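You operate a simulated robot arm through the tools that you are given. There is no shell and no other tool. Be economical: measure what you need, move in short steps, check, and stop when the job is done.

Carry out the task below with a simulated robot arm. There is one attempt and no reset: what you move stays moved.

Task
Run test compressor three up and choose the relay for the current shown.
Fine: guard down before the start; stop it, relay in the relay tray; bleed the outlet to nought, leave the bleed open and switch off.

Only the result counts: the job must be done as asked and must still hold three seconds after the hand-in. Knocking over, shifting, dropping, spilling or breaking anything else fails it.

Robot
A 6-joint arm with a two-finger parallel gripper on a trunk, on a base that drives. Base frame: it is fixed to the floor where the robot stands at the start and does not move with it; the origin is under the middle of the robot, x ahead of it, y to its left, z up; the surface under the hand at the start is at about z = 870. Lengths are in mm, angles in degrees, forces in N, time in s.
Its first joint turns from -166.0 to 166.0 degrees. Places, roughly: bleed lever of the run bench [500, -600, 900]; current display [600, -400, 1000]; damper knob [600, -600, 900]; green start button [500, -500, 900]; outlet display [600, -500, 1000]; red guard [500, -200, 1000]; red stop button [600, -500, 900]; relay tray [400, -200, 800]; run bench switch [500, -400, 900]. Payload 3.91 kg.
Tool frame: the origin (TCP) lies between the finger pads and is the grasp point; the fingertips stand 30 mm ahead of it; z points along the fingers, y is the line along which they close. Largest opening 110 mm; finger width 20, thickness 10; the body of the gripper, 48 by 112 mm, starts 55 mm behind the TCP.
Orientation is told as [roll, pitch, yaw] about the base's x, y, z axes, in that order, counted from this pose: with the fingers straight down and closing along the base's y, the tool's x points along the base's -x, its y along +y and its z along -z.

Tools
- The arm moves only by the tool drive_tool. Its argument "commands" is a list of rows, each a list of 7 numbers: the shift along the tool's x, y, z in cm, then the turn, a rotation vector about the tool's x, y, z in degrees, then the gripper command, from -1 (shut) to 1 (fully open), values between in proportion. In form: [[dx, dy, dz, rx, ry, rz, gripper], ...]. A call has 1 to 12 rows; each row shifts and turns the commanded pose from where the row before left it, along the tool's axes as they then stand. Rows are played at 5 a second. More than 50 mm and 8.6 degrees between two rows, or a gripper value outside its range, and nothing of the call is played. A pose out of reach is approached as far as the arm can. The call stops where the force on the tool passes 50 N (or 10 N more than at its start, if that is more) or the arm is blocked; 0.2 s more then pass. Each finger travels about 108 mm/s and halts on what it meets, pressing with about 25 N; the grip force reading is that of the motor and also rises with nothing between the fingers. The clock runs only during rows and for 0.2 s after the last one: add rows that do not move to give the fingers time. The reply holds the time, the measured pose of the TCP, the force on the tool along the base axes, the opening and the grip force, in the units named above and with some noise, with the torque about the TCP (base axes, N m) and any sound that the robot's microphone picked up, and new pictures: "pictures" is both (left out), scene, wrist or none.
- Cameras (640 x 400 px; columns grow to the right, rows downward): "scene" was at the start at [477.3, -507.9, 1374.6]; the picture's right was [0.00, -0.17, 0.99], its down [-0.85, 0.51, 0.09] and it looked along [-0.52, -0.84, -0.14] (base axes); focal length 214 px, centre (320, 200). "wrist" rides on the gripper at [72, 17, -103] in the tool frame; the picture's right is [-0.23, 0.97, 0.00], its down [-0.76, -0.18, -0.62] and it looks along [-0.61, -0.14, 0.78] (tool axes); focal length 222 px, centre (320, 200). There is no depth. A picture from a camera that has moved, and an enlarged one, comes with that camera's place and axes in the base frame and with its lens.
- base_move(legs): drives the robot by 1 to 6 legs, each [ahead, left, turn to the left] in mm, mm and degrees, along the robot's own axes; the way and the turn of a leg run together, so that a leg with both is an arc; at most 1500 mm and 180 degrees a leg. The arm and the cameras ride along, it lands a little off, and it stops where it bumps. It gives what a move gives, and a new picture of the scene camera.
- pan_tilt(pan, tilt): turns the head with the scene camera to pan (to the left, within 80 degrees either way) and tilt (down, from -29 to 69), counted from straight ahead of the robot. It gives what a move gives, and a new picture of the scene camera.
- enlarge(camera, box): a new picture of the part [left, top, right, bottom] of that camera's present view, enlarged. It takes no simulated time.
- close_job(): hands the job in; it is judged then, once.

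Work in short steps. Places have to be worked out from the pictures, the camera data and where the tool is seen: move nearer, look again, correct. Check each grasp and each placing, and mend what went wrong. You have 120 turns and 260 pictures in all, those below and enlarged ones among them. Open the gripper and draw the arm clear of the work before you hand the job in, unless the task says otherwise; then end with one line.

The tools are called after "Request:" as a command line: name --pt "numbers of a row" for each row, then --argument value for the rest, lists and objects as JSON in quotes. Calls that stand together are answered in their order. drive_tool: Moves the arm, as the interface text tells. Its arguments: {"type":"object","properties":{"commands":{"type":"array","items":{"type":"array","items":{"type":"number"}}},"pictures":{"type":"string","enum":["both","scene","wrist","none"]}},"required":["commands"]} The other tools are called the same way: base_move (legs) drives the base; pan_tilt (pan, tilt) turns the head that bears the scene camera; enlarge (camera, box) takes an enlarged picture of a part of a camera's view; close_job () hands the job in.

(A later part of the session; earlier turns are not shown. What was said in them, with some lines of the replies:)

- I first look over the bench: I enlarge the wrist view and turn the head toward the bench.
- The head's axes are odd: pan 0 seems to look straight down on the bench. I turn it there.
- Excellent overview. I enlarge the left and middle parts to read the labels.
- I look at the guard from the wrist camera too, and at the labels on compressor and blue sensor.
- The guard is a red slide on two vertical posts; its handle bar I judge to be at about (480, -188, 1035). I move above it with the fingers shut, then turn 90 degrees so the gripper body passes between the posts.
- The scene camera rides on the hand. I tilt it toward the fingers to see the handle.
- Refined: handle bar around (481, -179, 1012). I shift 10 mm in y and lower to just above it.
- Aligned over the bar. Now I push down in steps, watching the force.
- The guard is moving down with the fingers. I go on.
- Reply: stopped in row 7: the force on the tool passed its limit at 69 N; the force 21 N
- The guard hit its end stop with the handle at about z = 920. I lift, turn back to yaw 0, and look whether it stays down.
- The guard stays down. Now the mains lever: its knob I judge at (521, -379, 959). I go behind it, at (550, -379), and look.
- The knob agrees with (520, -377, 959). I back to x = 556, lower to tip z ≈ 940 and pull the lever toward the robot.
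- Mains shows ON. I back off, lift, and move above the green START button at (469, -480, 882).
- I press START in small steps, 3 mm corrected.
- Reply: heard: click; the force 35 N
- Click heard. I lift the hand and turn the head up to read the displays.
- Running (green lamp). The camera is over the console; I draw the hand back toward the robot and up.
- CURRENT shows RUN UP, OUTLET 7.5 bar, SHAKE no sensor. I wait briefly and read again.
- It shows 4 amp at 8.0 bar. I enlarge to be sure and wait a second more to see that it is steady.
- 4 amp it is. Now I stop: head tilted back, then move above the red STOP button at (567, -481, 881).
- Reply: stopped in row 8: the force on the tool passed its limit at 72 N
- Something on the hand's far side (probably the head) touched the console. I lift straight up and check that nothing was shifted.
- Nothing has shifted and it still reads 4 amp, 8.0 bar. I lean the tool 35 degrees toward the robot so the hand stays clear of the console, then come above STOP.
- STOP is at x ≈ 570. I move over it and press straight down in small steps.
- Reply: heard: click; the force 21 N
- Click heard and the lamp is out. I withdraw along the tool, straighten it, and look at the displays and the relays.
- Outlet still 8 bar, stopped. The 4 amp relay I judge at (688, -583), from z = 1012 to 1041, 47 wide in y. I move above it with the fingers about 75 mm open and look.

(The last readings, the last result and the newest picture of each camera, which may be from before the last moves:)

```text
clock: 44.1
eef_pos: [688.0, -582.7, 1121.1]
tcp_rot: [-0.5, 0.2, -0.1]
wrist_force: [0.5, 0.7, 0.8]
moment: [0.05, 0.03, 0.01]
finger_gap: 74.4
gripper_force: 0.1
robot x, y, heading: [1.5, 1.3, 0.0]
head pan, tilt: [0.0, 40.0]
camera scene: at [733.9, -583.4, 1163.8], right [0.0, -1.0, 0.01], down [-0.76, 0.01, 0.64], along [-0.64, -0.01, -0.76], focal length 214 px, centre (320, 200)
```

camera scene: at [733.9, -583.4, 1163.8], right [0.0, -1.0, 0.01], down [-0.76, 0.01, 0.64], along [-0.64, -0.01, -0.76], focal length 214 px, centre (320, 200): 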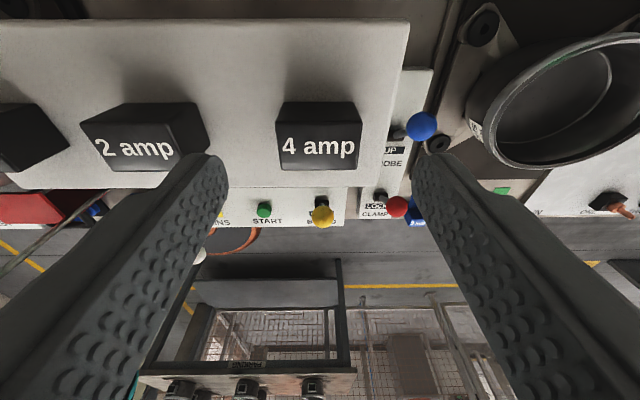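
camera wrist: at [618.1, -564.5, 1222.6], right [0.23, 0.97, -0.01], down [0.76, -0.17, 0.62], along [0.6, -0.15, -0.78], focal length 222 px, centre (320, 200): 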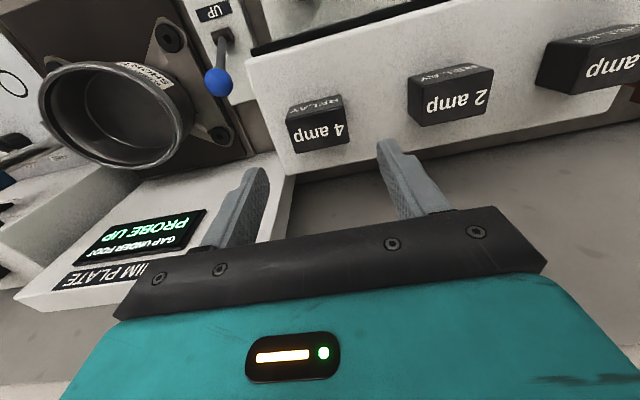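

Relay is centred between the fingers in y; x seems more like 679 and its top about 1055. I shift 9 mm back and lower 50 mm, then look.

Request:
drive_tool --pt "0.9 0 2 0 0 0 0.36" --pt "0 0 2 0 0 0 0.36" --pt "0 0 1 0 0 0 0.36" --pt "0 0 0 0 0 0 0.36" --pictures "both"

```text
clock: 45.1
eef_pos: [679.7, -585.6, 1069.6]
tcp_rot: [-0.7, 0.1, -0.1]
wrist_force: [0.8, 0.4, 0.1]
moment: [0.01, -0.02, -0.02]
finger_gap: 74.9
gripper_force: 0.0
robot x, y, heading: [1.7, 3.5, -0.2]
head pan, tilt: [0.0, 40.0]
camera scene: at [724.2, -585.5, 1113.5], right [0.0, -1.0, 0.01], down [-0.76, 0.01, 0.64], along [-0.64, -0.01, -0.76], focal length 214 px, centre (320, 200)
camera wrist: at [607.9, -566.7, 1172.6], right [0.23, 0.97, -0.01], down [0.76, -0.17, 0.62], along [0.6, -0.15, -0.78], focal length 222 px, centre (320, 200)
```

scene: 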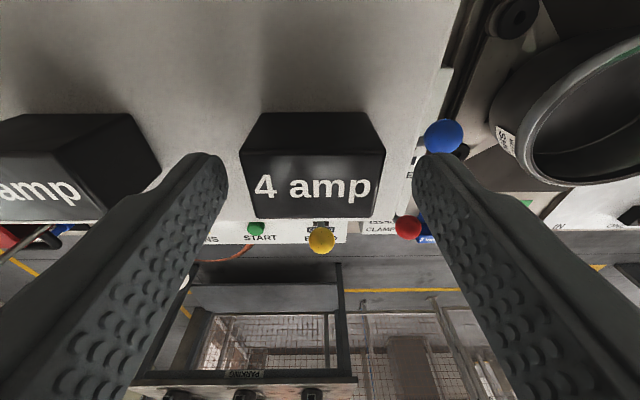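
wrist: 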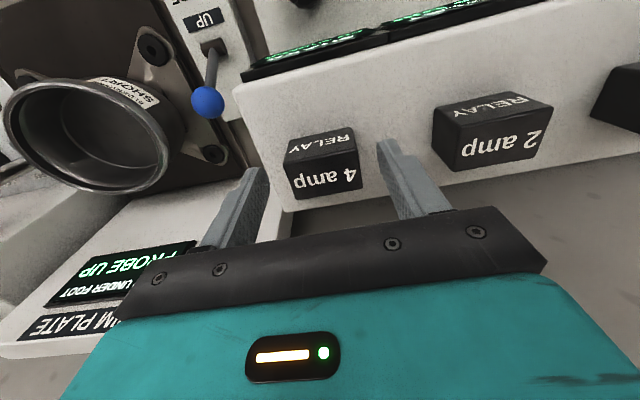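

Relay solved to x 670–694, top 1054, bottom ≈1019. I shift 2 mm, lower 15 mm and close the fingers.

Request:
drive_tool --pt "-0.2 0.1 0.8 0 0 0 0.36" --pt "0 0 0.7 0 0 0 0.36" --pt "0 0 0 0 0 0 0" --pt "0 0 0 0 0 0 -0.5" --pt "0 0 0 0 0 0 -0.5" --pt "0 0 0 0 0 0 -0.5" --pictures "both"

```text
clock: 46.5
eef_pos: [681.8, -584.5, 1054.5]
tcp_rot: [-0.6, 0.2, 0.0]
wrist_force: [-0.5, -0.1, 0.6]
moment: [0.01, -0.02, -0.04]
finger_gap: 45.2
gripper_force: 25.3
robot x, y, heading: [-2.9, 2.9, -0.1]
head pan, tilt: [0.0, 40.0]
camera scene: at [726.1, -584.7, 1098.2], right [0.0, -1.0, 0.01], down [-0.76, 0.01, 0.64], along [-0.65, -0.01, -0.76], focal length 214 px, centre (320, 200)
camera wrist: at [609.8, -565.9, 1157.3], right [0.23, 0.97, -0.01], down [0.76, -0.17, 0.62], along [0.6, -0.15, -0.78], focal length 222 px, centre (320, 200)
```

scene: 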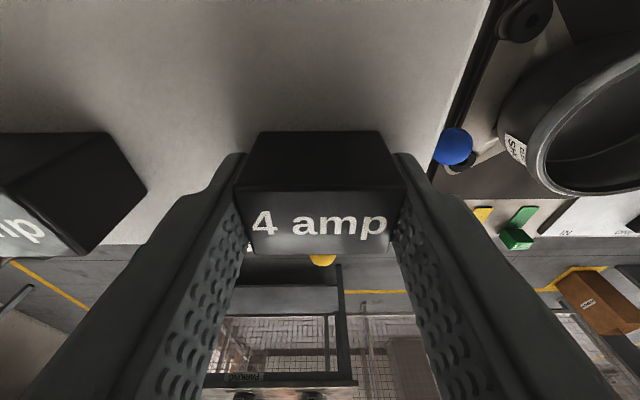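
wrist: 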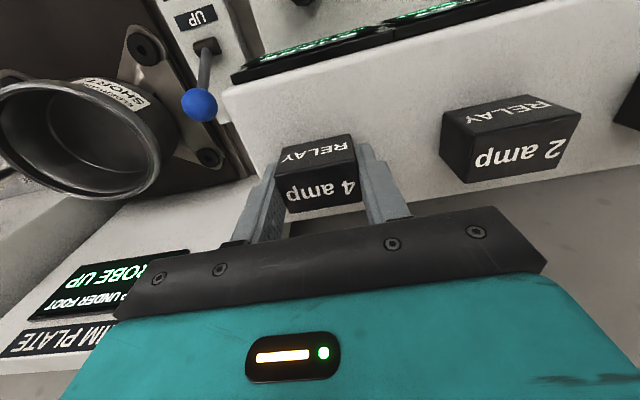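

Held at 45 mm. I lift and carry it up and back toward the tray, at a safe height.

Request:
drive_tool --pt "0 0 -3 0 0 0 -0.5" --pt "0 0 -4 0 0 0 -0.5" --pt "0 0 -4 0 0 0 -0.5" --pt "3.5 3 0 0 0 0 -0.5" --pt "3.5 3.4 0 0 0 0 -0.5" --pt "3.5 3.4 0 0 0 0 -0.5" --pt "3.5 3.4 0 0 0 0 -0.5" --pt "3.5 3.4 0 0 0 0 -0.5" --pt "3.5 3.4 0 0 0 0 -0.5" --pt "3.5 3.4 0 0 0 0 -0.5" --pt "0 4.5 0 0 0 0 -0.5" --pt "0 4.5 0 0 0 0 -0.5" --pictures "both"

```text
clock: 49.1
eef_pos: [437.9, -255.9, 1164.6]
tcp_rot: [-0.5, 0.2, -0.2]
wrist_force: [0.1, -0.6, -0.7]
moment: [0.04, 0.04, -0.02]
finger_gap: 45.4
gripper_force: 25.7
robot x, y, heading: [-1.8, 3.6, 0.0]
head pan, tilt: [0.0, 40.0]
camera scene: at [482.5, -256.7, 1209.0], right [0.0, -1.0, 0.01], down [-0.76, 0.01, 0.65], along [-0.65, -0.01, -0.76], focal length 214 px, centre (320, 200)
camera wrist: at [366.3, -237.9, 1268.1], right [0.23, 0.97, -0.01], down [0.76, -0.17, 0.62], along [0.6, -0.15, -0.78], focal length 222 px, centre (320, 200)
```

scene: 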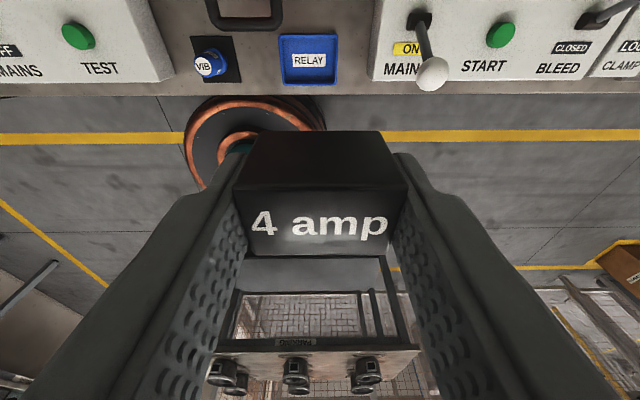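
wrist: 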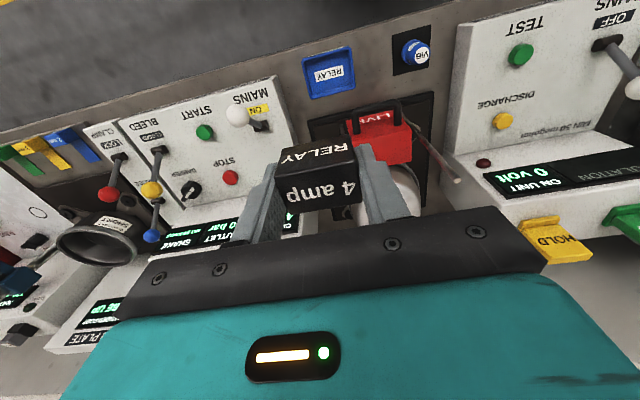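

Tray centre works out at (432, -244, ~830), close to the guard post, so I lean the tool 20 degrees back and lower to 90 mm above the place.

Request:
drive_tool --pt "0 0 0 0 -6.7 0 -0.5" --pt "0 0 0 0 -6.7 0 -0.5" --pt "0 0 0 0 -6.6 0 -0.5" --pt "1.63 0.24 3.77 0 0 0 -0.5" --pt "1.63 0.24 3.77 0 0 0 -0.5" --pt "1.63 0.24 3.77 0 0 0 -0.5" --pt "1.63 0.24 3.77 0 0 0 -0.5" --pt "1.63 0.24 3.77 0 0 0 -0.5" --pt "0 0 0 0 0 0 -0.5" --pictures "both"

```text
clock: 51.1
eef_pos: [426.7, -249.0, 954.3]
tcp_rot: [-0.6, -19.9, 0.1]
wrist_force: [-0.2, 0.4, -2.0]
moment: [-0.02, 0.03, 0.02]
finger_gap: 45.6
gripper_force: 24.5
robot x, y, heading: [1.7, 3.0, -0.1]
head pan, tilt: [0.0, 40.0]
camera scene: at [453.6, -248.8, 1011.3], right [0.0, -1.0, 0.01], down [-0.94, 0.01, 0.34], along [-0.34, -0.01, -0.94], focal length 214 px, centre (320, 200)
camera wrist: at [324.4, -230.4, 1026.2], right [0.22, 0.97, 0.07], down [0.5, -0.17, 0.85], along [0.84, -0.15, -0.53], focal length 222 px, centre (320, 200)
```

scene: 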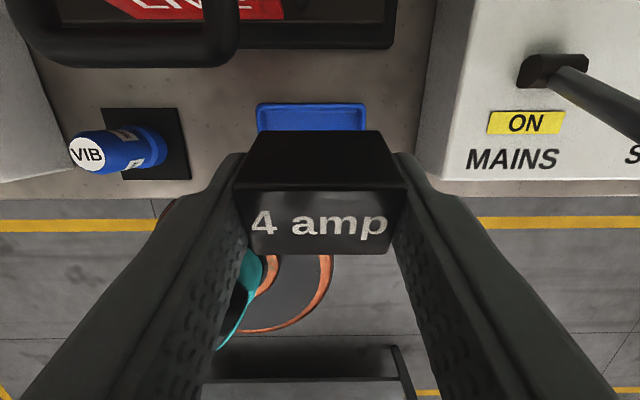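
wrist: 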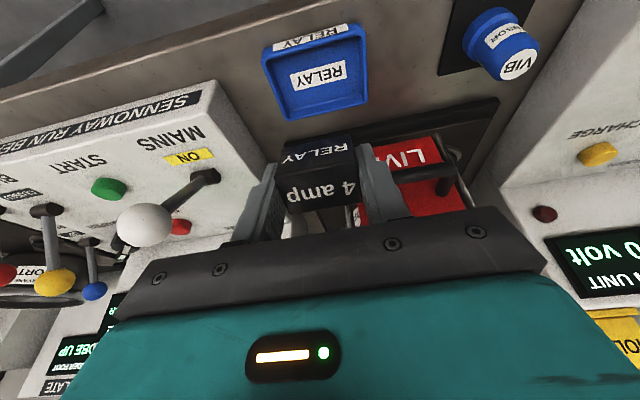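

Tray centre y ≈ -244.5; I correct 4.5 mm and lower 66 mm, then look before the last part.

Request:
drive_tool --pt "0.75 0.45 2.07 0 0 0 -0.5" --pt "0.75 0 2.07 0 0 0 -0.5" --pt "0.75 0 2.07 0 0 0 -0.5" --pt "0 0 0 0 0 0 -0.5" --pictures "both"

```text
clock: 52.1
eef_pos: [425.9, -245.2, 888.6]
tcp_rot: [-0.5, -19.9, 0.2]
wrist_force: [-0.1, -0.7, 0.4]
moment: [0.0, 0.01, 0.01]
finger_gap: 45.5
gripper_force: 25.1
robot x, y, heading: [0.3, 4.1, -0.4]
head pan, tilt: [0.0, 40.0]
camera scene: at [451.9, -244.2, 946.2], right [0.0, -1.0, 0.01], down [-0.94, 0.01, 0.34], along [-0.34, -0.01, -0.94], focal length 214 px, centre (320, 200)
camera wrist: at [322.7, -225.9, 961.1], right [0.22, 0.97, 0.07], down [0.5, -0.17, 0.85], along [0.84, -0.15, -0.53], focal length 222 px, centre (320, 200)
```

scene: 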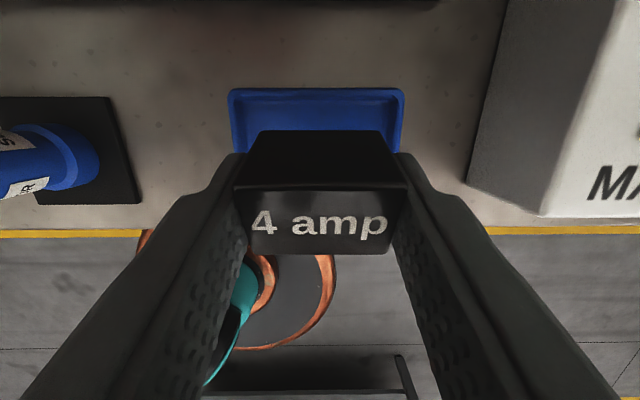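
wrist: 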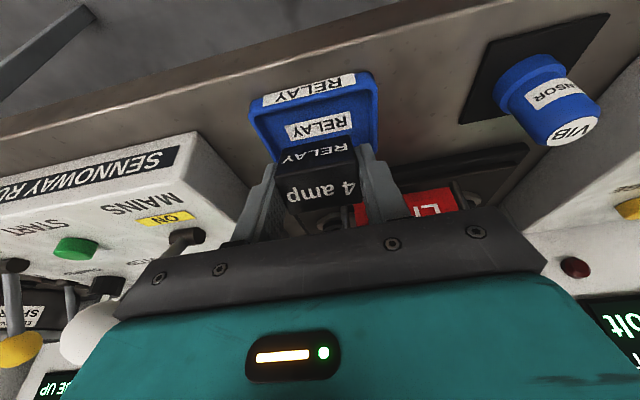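

Well aligned over the tray. I lower the last 20 mm in small steps until it touches.

Request:
drive_tool --pt "0.34 0.1 0.94 0 0 0 -0.5" --pt "0.137 0 0.376 0 0 0 -0.5" --pt "0.103 0 0.282 0 0 0 -0.5" --pt "0.103 0 0.282 0 0 0 -0.5" --pictures "both"

```text
clock: 53.1
eef_pos: [425.0, -243.0, 869.5]
tcp_rot: [-0.6, -19.9, 0.0]
wrist_force: [0.3, -0.4, -0.7]
moment: [0.01, 0.03, -0.02]
finger_gap: 45.4
gripper_force: 25.5
robot x, y, heading: [-1.9, 3.5, -0.0]
head pan, tilt: [0.0, 40.0]
camera scene: at [451.8, -243.4, 926.8], right [0.0, -1.0, 0.01], down [-0.94, 0.01, 0.34], along [-0.34, -0.01, -0.94], focal length 214 px, centre (320, 200)
camera wrist: at [322.6, -225.0, 941.7], right [0.22, 0.97, 0.07], down [0.5, -0.17, 0.85], along [0.84, -0.15, -0.53], focal length 222 px, centre (320, 200)
```

scene: 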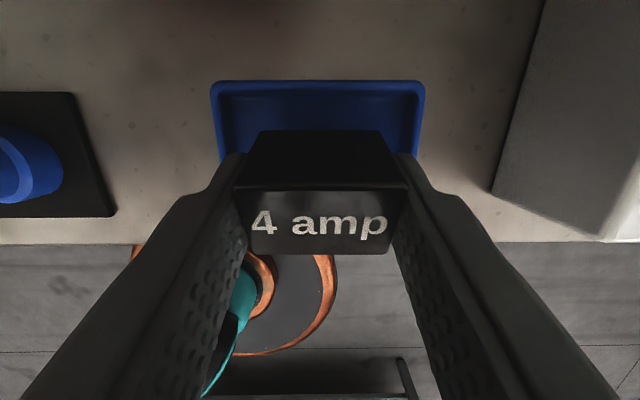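
wrist: 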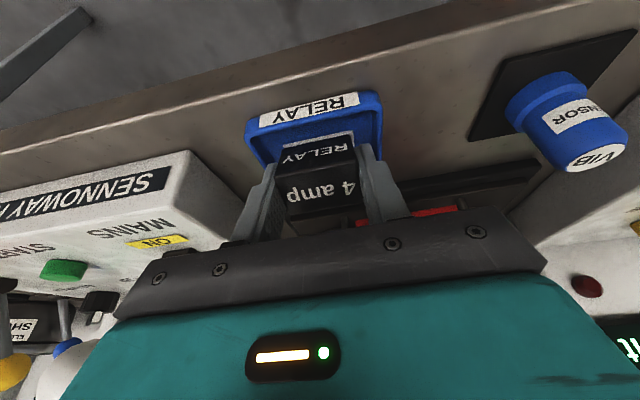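

No contact yet; the rim works out near z = 831, so the floor is lower. I go on in 3 mm steps.

Request:
drive_tool --pt "0.103 0 0.282 0 0 0 -0.5" --pt "0.103 0 0.282 0 0 0 -0.5" --pt "0.103 0 0.282 0 0 0 -0.5" --pictures "wrist"

```text
clock: 53.9
eef_pos: [424.6, -242.6, 861.2]
tcp_rot: [-0.6, -19.7, 0.1]
wrist_force: [-0.7, 0.2, -1.1]
moment: [0.01, 0.0, -0.01]
finger_gap: 45.7
gripper_force: 25.1
robot x, y, heading: [1.2, -0.1, -0.0]
head pan, tilt: [0.0, 40.0]
camera wrist: at [322.3, -224.7, 933.5], right [0.22, 0.97, 0.07], down [0.5, -0.17, 0.85], along [0.84, -0.15, -0.53], focal length 222 px, centre (320, 200)
```

wrist: 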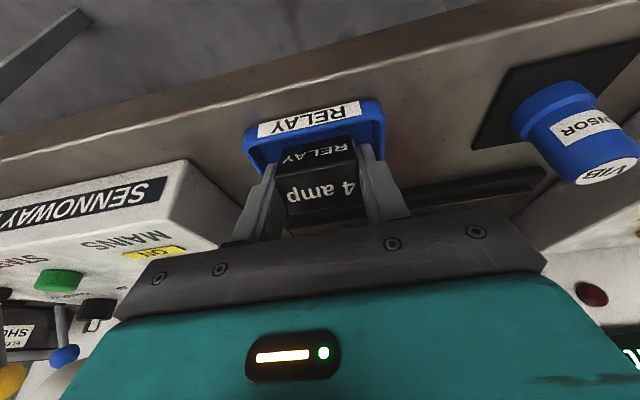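

Still no force. I continue in small steps.

Request:
drive_tool --pt "0.086 0 0.235 0 0 0 -0.5" --pt "0.086 0 0.235 0 0 0 -0.5" --pt "0.086 0 0.235 0 0 0 -0.5" --pictures "scene"

```text
clock: 54.7
eef_pos: [424.5, -245.1, 855.9]
tcp_rot: [-0.6, -20.0, 0.0]
wrist_force: [-0.4, 0.1, 33.1]
moment: [0.81, 0.05, 0.29]
finger_gap: 45.5
gripper_force: 24.9
robot x, y, heading: [3.1, 0.2, 0.1]
head pan, tilt: [0.0, 40.0]
camera scene: at [451.1, -243.6, 913.0], right [0.0, -1.0, 0.01], down [-0.94, 0.01, 0.34], along [-0.34, -0.01, -0.94], focal length 214 px, centre (320, 200)
```

scene: 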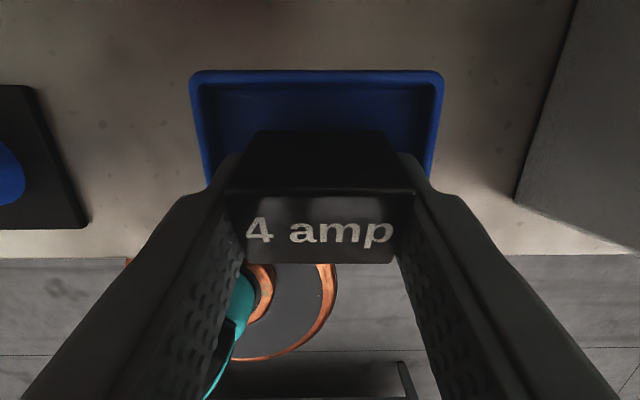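

Contact on the tray floor (33 N). I ease up 1 mm and open the fingers just a little to let the relay settle.

Request:
drive_tool --pt "-0.034 0 -0.094 0 0 0 -0.3" --pt "0 0 0 0 0 0 -0.1" --pt "0 0 0 0 0 0 -0.1" --pt "0 0 0 0 0 0 -0.1" --pictures "both"

```text
clock: 55.7
eef_pos: [424.6, -242.7, 856.2]
tcp_rot: [-0.6, -19.9, 0.2]
wrist_force: [7.1, -7.6, 31.4]
moment: [0.56, -0.26, -0.28]
finger_gap: 46.2
gripper_force: 0.0
robot x, y, heading: [1.1, 1.0, -0.3]
head pan, tilt: [0.0, 40.0]
camera scene: at [451.1, -244.0, 912.9], right [0.0, -1.0, 0.01], down [-0.94, 0.01, 0.34], along [-0.34, -0.01, -0.94], focal length 214 px, centre (320, 200)
camera wrist: at [321.9, -225.6, 927.6], right [0.22, 0.97, 0.07], down [0.5, -0.17, 0.85], along [0.84, -0.15, -0.53], focal length 222 px, centre (320, 200)
```

scene: 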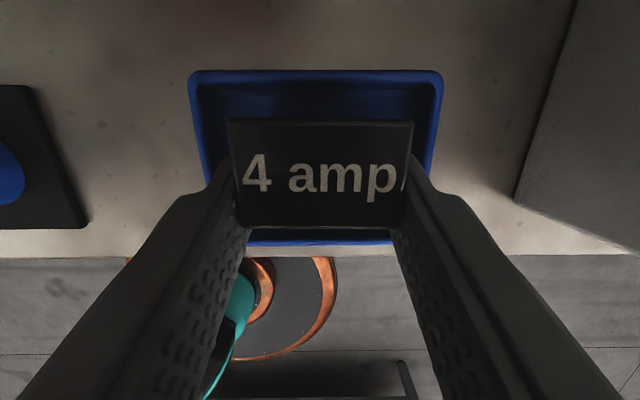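
wrist: 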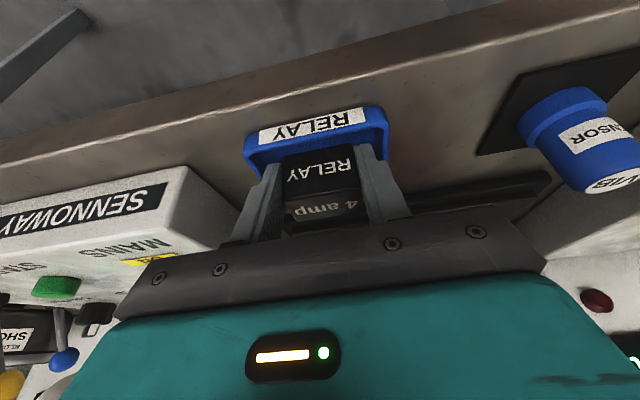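

The relay lies flat, but the fingertips seem to bear on the tray's walls. I lift 6 mm and open slightly more.

Request:
drive_tool --pt "-0.1 0 -0.28 0 0 0 -0.1" --pt "-0.1 0 -0.28 0 0 0 -0.1" --pt "0 0 0 0 0 0 -0.1" --pictures "scene"

```text
clock: 56.5
eef_pos: [425.3, -243.9, 862.0]
tcp_rot: [-0.7, -19.8, 0.1]
wrist_force: [1.0, -0.6, 0.0]
moment: [0.01, 0.01, -0.01]
finger_gap: 49.6
gripper_force: 0.0
robot x, y, heading: [-1.9, -4.7, 0.2]
head pan, tilt: [0.0, 40.0]
camera scene: at [451.0, -243.2, 918.2], right [0.0, -1.0, 0.01], down [-0.94, 0.01, 0.35], along [-0.35, -0.01, -0.94], focal length 214 px, centre (320, 200)
```

scene: 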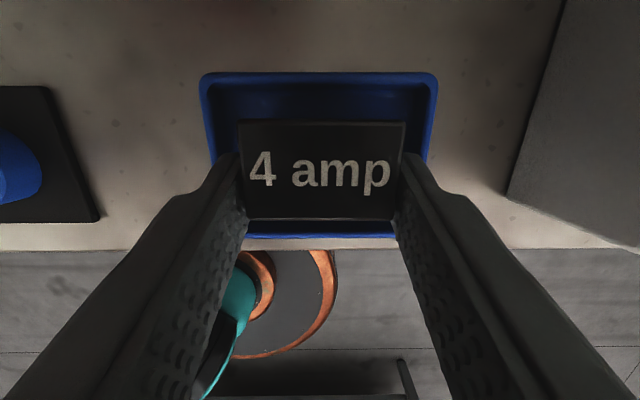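

Free now. I withdraw straight up and look at the tray.

Request:
drive_tool --pt "-0.68 0 -1.88 0 0 0 -0.1" --pt "-1.37 0 -3.76 0 0 0 -0.1" --pt "-1.37 0 -3.76 0 0 0 0" --pt "-1.37 0 -3.76 0 0 0 0" --pt "-1.37 0 -3.76 0 0 0 -1" --pt "-1.37 0 -3.76 0 0 0 -1" --pictures "both"

```text
clock: 57.9
eef_pos: [426.0, -241.1, 1082.8]
tcp_rot: [-0.6, -19.8, 0.1]
wrist_force: [0.2, 0.0, -0.8]
moment: [0.02, 0.03, 0.01]
finger_gap: 0.2
gripper_force: 25.2
robot x, y, heading: [-2.2, 1.8, -0.0]
head pan, tilt: [0.0, 40.0]
camera scene: at [452.1, -241.4, 1139.2], right [0.0, -1.0, 0.01], down [-0.94, 0.01, 0.35], along [-0.35, -0.01, -0.94], focal length 214 px, centre (320, 200)
camera wrist: at [322.9, -223.1, 1154.2], right [0.22, 0.97, 0.07], down [0.51, -0.17, 0.85], along [0.84, -0.15, -0.53], focal length 222 px, centre (320, 200)
```

scene: 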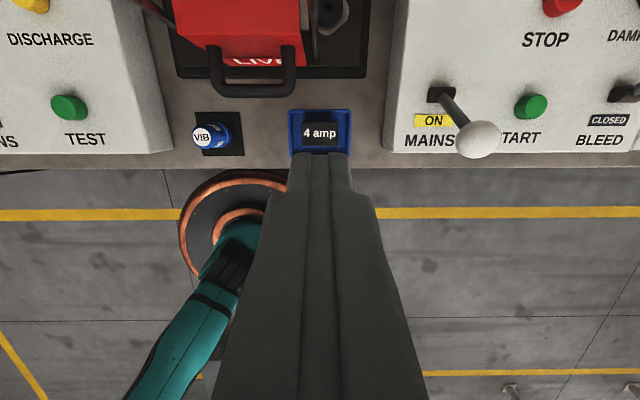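
wrist: 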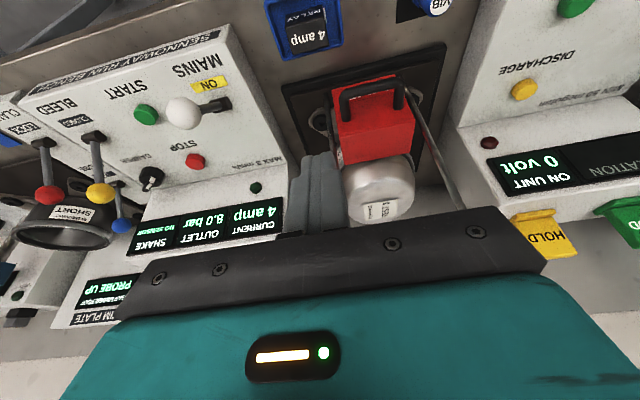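

The relay sits in the tray. Now the bleed lever: I move above and behind its knob, to (558, -584).

Request:
drive_tool --pt "-1.55 -4.29 0.564 0 0 0 -1" --pt "-1.55 -4.29 0.564 0 0 0 -1" --pt "-1.55 -4.29 0.564 0 0 0 -1" --pt "-1.55 -4.29 0.564 0 0 0 -1" --pt "-1.55 -4.29 0.564 0 0 0 -1" --pt "-1.55 -4.29 0.564 0 0 0 -1" --pt "-1.55 -4.29 0.564 0 0 0 -1" --pt "-1.55 -4.29 0.564 0 0 0 -1" --pt "0 0 0 0 0 0 -1" --pictures "both"

```text
clock: 59.9
eef_pos: [555.7, -588.8, 1084.9]
tcp_rot: [-0.6, -19.8, 0.1]
wrist_force: [0.5, 0.9, -1.2]
moment: [-0.01, -0.02, 0.0]
finger_gap: 0.0
gripper_force: 25.2
robot x, y, heading: [3.0, -2.4, -0.1]
head pan, tilt: [0.0, 40.0]
camera scene: at [582.7, -587.7, 1141.9], right [0.0, -1.0, 0.01], down [-0.94, 0.01, 0.34], along [-0.34, -0.01, -0.94], focal length 214 px, centre (320, 200)
camera wrist: at [453.5, -569.3, 1156.8], right [0.22, 0.97, 0.07], down [0.5, -0.17, 0.85], along [0.84, -0.15, -0.53], focal length 222 px, centre (320, 200)
```

scene: 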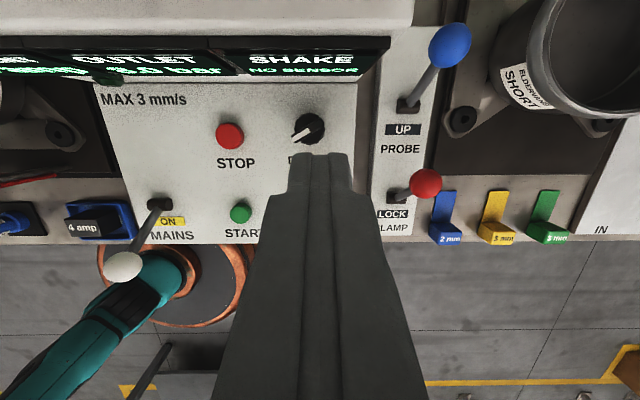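
wrist: 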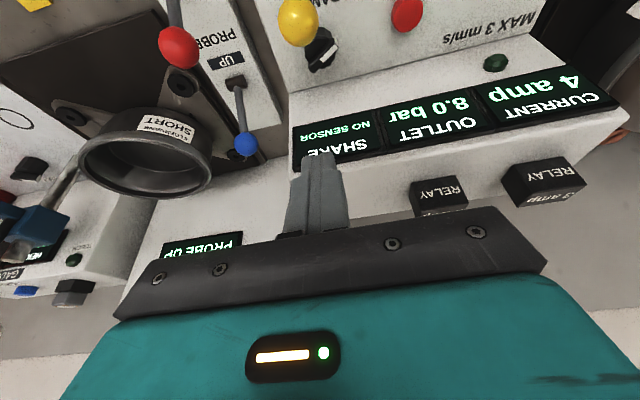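

Knob confirmed near (523, -586, 959). I lower behind it and pull the lever toward the robot.

Request:
drive_tool --pt "0.85 0.3 3.52 0 0 0 -1" --pt "1.23 0 3.38 0 0 0 -1" --pt "1.23 0 3.38 0 0 0 -1" --pt "1.32 0 -0.479 0 0 0 -1" --pt "1.32 0 -0.479 0 0 0 -1" --pt "1.32 0 -0.479 0 0 0 -1" --pt "1.32 0 -0.479 0 0 0 -1" --pt "1.32 0 -0.479 0 0 0 -1" --pt "1.32 0 -0.479 0 0 0 -1" --pt "1.32 0 -0.479 0 0 0 -1" --pictures "both"

```text
clock: 62.1
eef_pos: [462.2, -581.5, 975.2]
tcp_rot: [-0.6, -19.8, 0.1]
wrist_force: [0.7, 0.0, 0.3]
moment: [-0.04, 0.0, -0.02]
finger_gap: 0.0
gripper_force: 25.1
robot x, y, heading: [-4.5, -0.5, -0.0]
head pan, tilt: [0.0, 40.0]
camera scene: at [488.1, -582.2, 1032.2], right [0.0, -1.0, 0.01], down [-0.94, 0.01, 0.35], along [-0.35, -0.01, -0.94], focal length 214 px, centre (320, 200)
camera wrist: at [358.9, -563.9, 1047.3], right [0.22, 0.97, 0.07], down [0.51, -0.17, 0.85], along [0.84, -0.15, -0.53], focal length 222 px, centre (320, 200)
```

scene: 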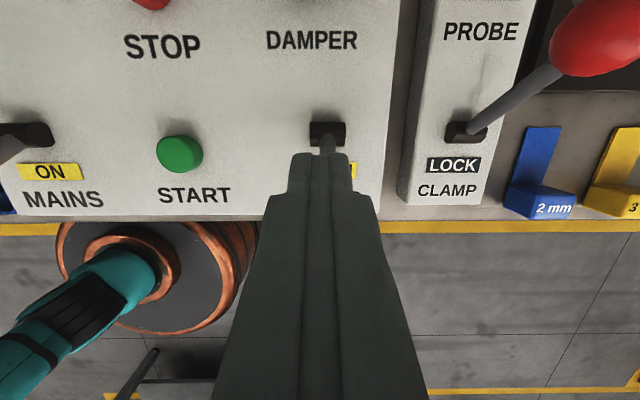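
wrist: 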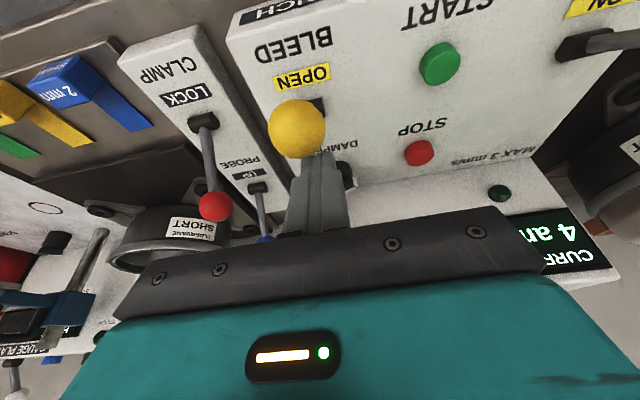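

Bleed shows OPEN. I lift off and draw back to watch the outlet fall.

Request:
drive_tool --pt "-1.41 0 0.513 0 0 0 -1" --pt "-1.37 0 -3.76 0 0 0 -1" --pt "-1.37 0 -3.76 0 0 0 -1" --pt "-1.0 2 -3.76 0 0 0 -1" --pt "0 4.5 0 0 0 0 -1" --pt "3 3 0 0 0 0 -1" --pt "3 3 -2 0 0 0 -1" --pt "3 3 -2 0 0 0 -1" --pictures "wrist"

Request:
pan_tilt --pan 0 --tilt -29

```text
clock: 63.9
eef_pos: [374.1, -425.8, 1100.0]
tcp_rot: [-0.5, -19.8, 0.0]
wrist_force: [0.1, -0.2, -1.0]
moment: [0.03, 0.03, -0.01]
finger_gap: 0.1
gripper_force: 24.7
robot x, y, heading: [-3.1, 2.0, 0.2]
head pan, tilt: [0.0, 40.0]
camera wrist: at [271.8, -407.4, 1172.6], right [0.22, 0.97, 0.07], down [0.51, -0.17, 0.85], along [0.84, -0.15, -0.53], focal length 222 px, centre (320, 200)
```

wrist: 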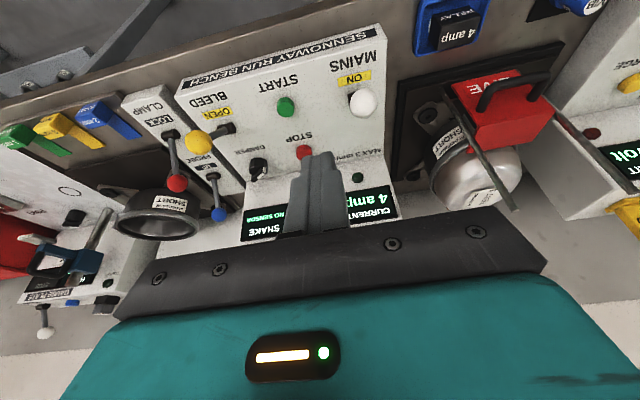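

```text
clock: 65.3
eef_pos: [374.4, -426.0, 1101.3]
tcp_rot: [-0.5, -19.7, 0.1]
wrist_force: [-0.5, 0.1, -0.2]
moment: [-0.01, 0.0, -0.01]
finger_gap: 0.0
gripper_force: 25.1
robot x, y, heading: [-1.7, 2.3, -0.2]
head pan, tilt: [0.0, -28.6]
camera scene: at [492.5, -425.4, 1210.6], right [0.0, -1.0, 0.01], down [-0.66, -0.01, -0.75], along [0.75, -0.01, -0.66], focal length 214 px, centre (320, 200)
```

scene: 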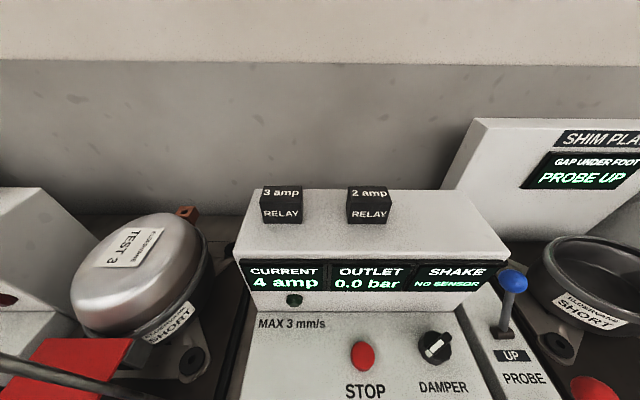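

Outlet reads 0.0 bar, bleed is open. Now the mains off: head back, tool upright, then in front of the knob at (435, -379).

Request:
pan_tilt --pan 0 --tilt 40

Request:
drive_tool --pt "0 0 0 0 6.6 0 -1" --pt "0 0 0 0 6.6 0 -1" --pt "0 0 0 0 6.6 0 -1" --pt "-0.4 1.57 4.37 0 0 0 -1" --pt "-0.4 1.57 4.37 0 0 0 -1" --pt "-0.4 1.57 3.0 0 0 0 -1" --pt "0 0 0 0 0 0 -1" --pictures "both"

```text
clock: 66.7
eef_pos: [375.4, -425.8, 1100.6]
tcp_rot: [-0.5, -19.8, 0.1]
wrist_force: [0.1, -0.5, -0.3]
moment: [-0.03, -0.01, 0.01]
finger_gap: 0.2
gripper_force: 24.8
robot x, y, heading: [0.2, -1.4, -0.3]
head pan, tilt: [0.0, 40.0]
camera scene: at [401.2, -425.7, 1158.4], right [0.0, -1.0, 0.01], down [-0.94, 0.01, 0.34], along [-0.34, -0.01, -0.94], focal length 214 px, centre (320, 200)
```

scene: 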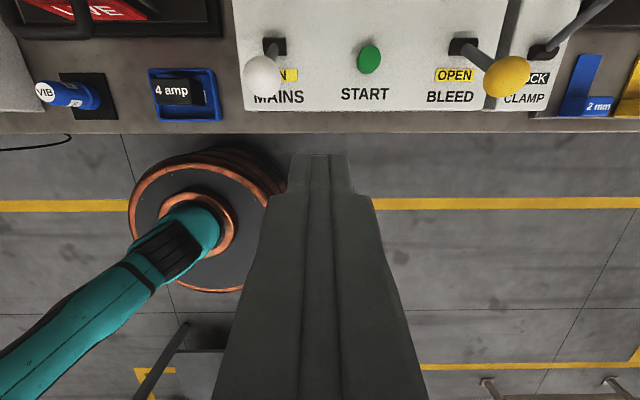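

```text
clock: 68.3
eef_pos: [389.5, -377.1, 984.5]
tcp_rot: [-0.6, 0.1, -0.1]
wrist_force: [-0.3, -0.1, -1.0]
moment: [0.03, 0.0, 0.01]
finger_gap: 0.0
gripper_force: 25.5
robot x, y, heading: [0.2, -4.3, 0.0]
head pan, tilt: [0.0, 40.0]
camera scene: at [434.4, -378.4, 1028.0], right [0.0, -1.0, 0.01], down [-0.77, 0.01, 0.64], along [-0.64, -0.01, -0.77], focal length 214 px, centre (320, 200)
camera wrist: at [317.9, -359.6, 1086.7], right [0.23, 0.97, -0.01], down [0.76, -0.17, 0.63], along [0.61, -0.15, -0.78], focal length 222 px, centre (320, 200)
```

scene: 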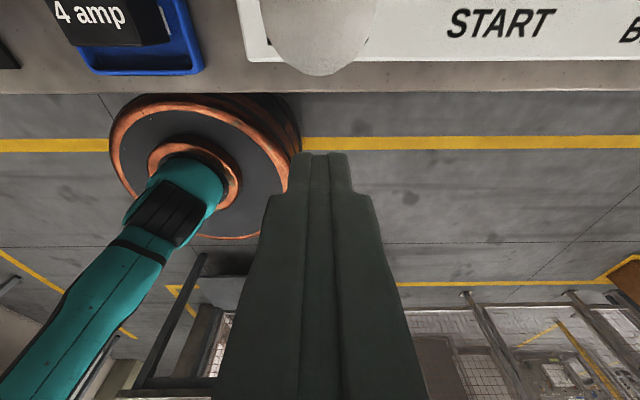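
wrist: 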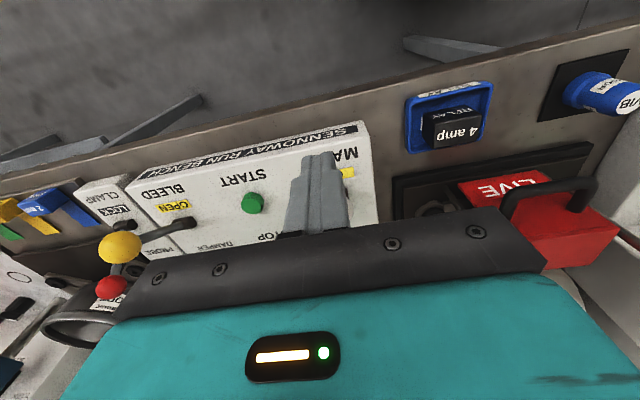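

Aligned in y with the knob in front of me. I lower 14 mm and push the lever away.

Request:
drive_tool --pt "0 0 1.4 0 0 0 -1" --pt "-1.5 0 0 0 0 0 -1" --pt "-1.5 0 0 0 0 0 -1" --pt "-1.5 0 0 0 0 0 -1" --pt "-1.5 0 0 0 0 0 -1" --pt "-1.5 0 0 0 0 0 -1" --pt "-1.5 0 0 0 0 0 -1" --pt "-1.5 0 0 0 0 0 -1" --pictures "both"

```text
clock: 70.1
eef_pos: [494.2, -380.3, 968.5]
tcp_rot: [-0.6, -0.1, 0.0]
wrist_force: [0.2, 0.7, 0.2]
moment: [0.01, -0.03, 0.02]
finger_gap: 0.0
gripper_force: 25.3
robot x, y, heading: [-2.8, -0.5, -0.0]
head pan, tilt: [0.0, 40.0]
camera scene: at [538.3, -380.4, 1013.2], right [0.0, -1.0, 0.01], down [-0.77, 0.01, 0.64], along [-0.64, -0.01, -0.77], focal length 214 px, centre (320, 200)
camera wrist: at [421.9, -361.6, 1071.8], right [0.23, 0.97, -0.01], down [0.76, -0.17, 0.63], along [0.61, -0.15, -0.78], focal length 222 px, centre (320, 200)
```

scene: 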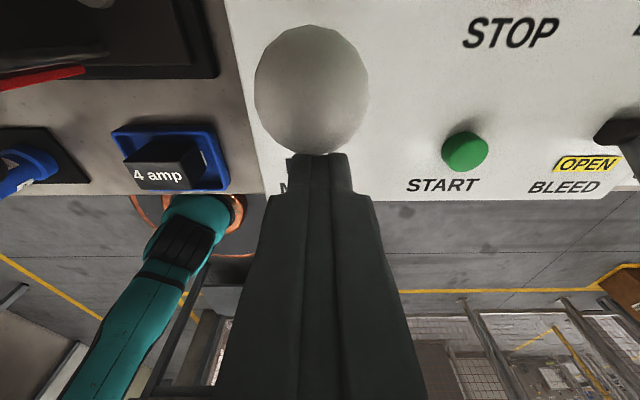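
wrist: 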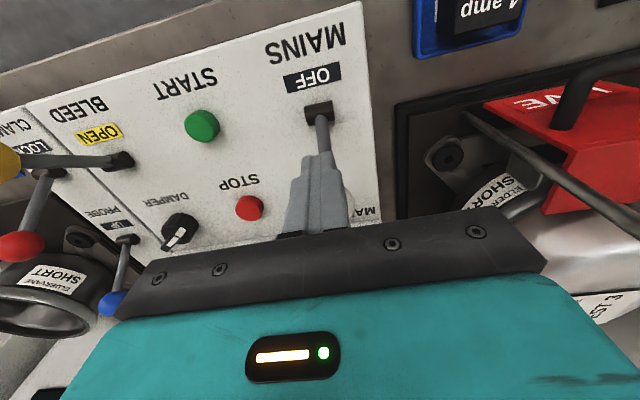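

Mains is OFF and bleed OPEN. I back away, lift clear and open the gripper for a last look.

Request:
drive_tool --pt "3 0 -0.5 0 0 0 -1" --pt "3 0 -3 0 0 0 -1" --pt "3 -1 -3.5 0 0 0 -1" --pt "3 -1 -3.8 0 0 0 -1" --pt "2 -1 -4 0 0 0 -1" --pt "0 -1 -4.5 0 0 0 0.5" --pt "0 0 -4.5 0 0 0 1" --pt "0 0 0 0 0 0 1" --pt "0 0 0 0 0 0 1" --pictures "none"

Request:
pan_tilt --pan 0 --tilt -20

```text
clock: 72.1
eef_pos: [354.9, -419.2, 1208.0]
tcp_rot: [-0.6, 0.0, -0.1]
wrist_force: [-1.5, -0.3, 0.2]
moment: [0.02, 0.0, -0.01]
finger_gap: 109.9
gripper_force: 0.0
robot x, y, heading: [1.9, 0.4, -0.1]
head pan, tilt: [0.0, 40.0]
```

```text
clock: 73.4
eef_pos: [355.1, -418.6, 1207.6]
tcp_rot: [-0.6, 0.0, -0.1]
wrist_force: [0.5, 0.6, -0.8]
moment: [0.04, 0.0, -0.01]
finger_gap: 109.9
gripper_force: 0.1
robot x, y, heading: [-2.7, 1.4, -0.1]
head pan, tilt: [0.0, -20.0]
camera scene: at [492.5, -418.8, 1260.0], right [0.0, -1.0, 0.01], down [-0.94, 0.0, -0.34], along [0.34, -0.01, -0.94], focal length 214 px, centre (320, 200)
```

scene: 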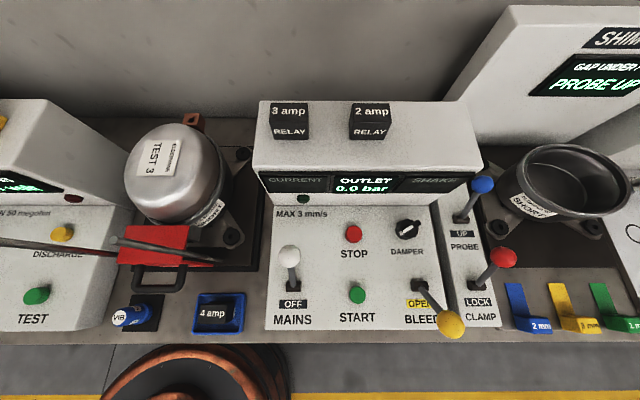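

Everything is as asked: guard down, relay 4 amp in the tray, outlet 0.0 bar, bleed open, mains off. I hand in.

Request:
close_job

```text
The job is handed in.
```

Compressor three was run up with the guard down and drew 4 amp. I stopped it and put the 4 amp relay in the relay tray, then bled the outlet to 0.0 bar, left the bleed open and switched off. The hand once bumped the run bench console above STOP, but nothing looked shifted.
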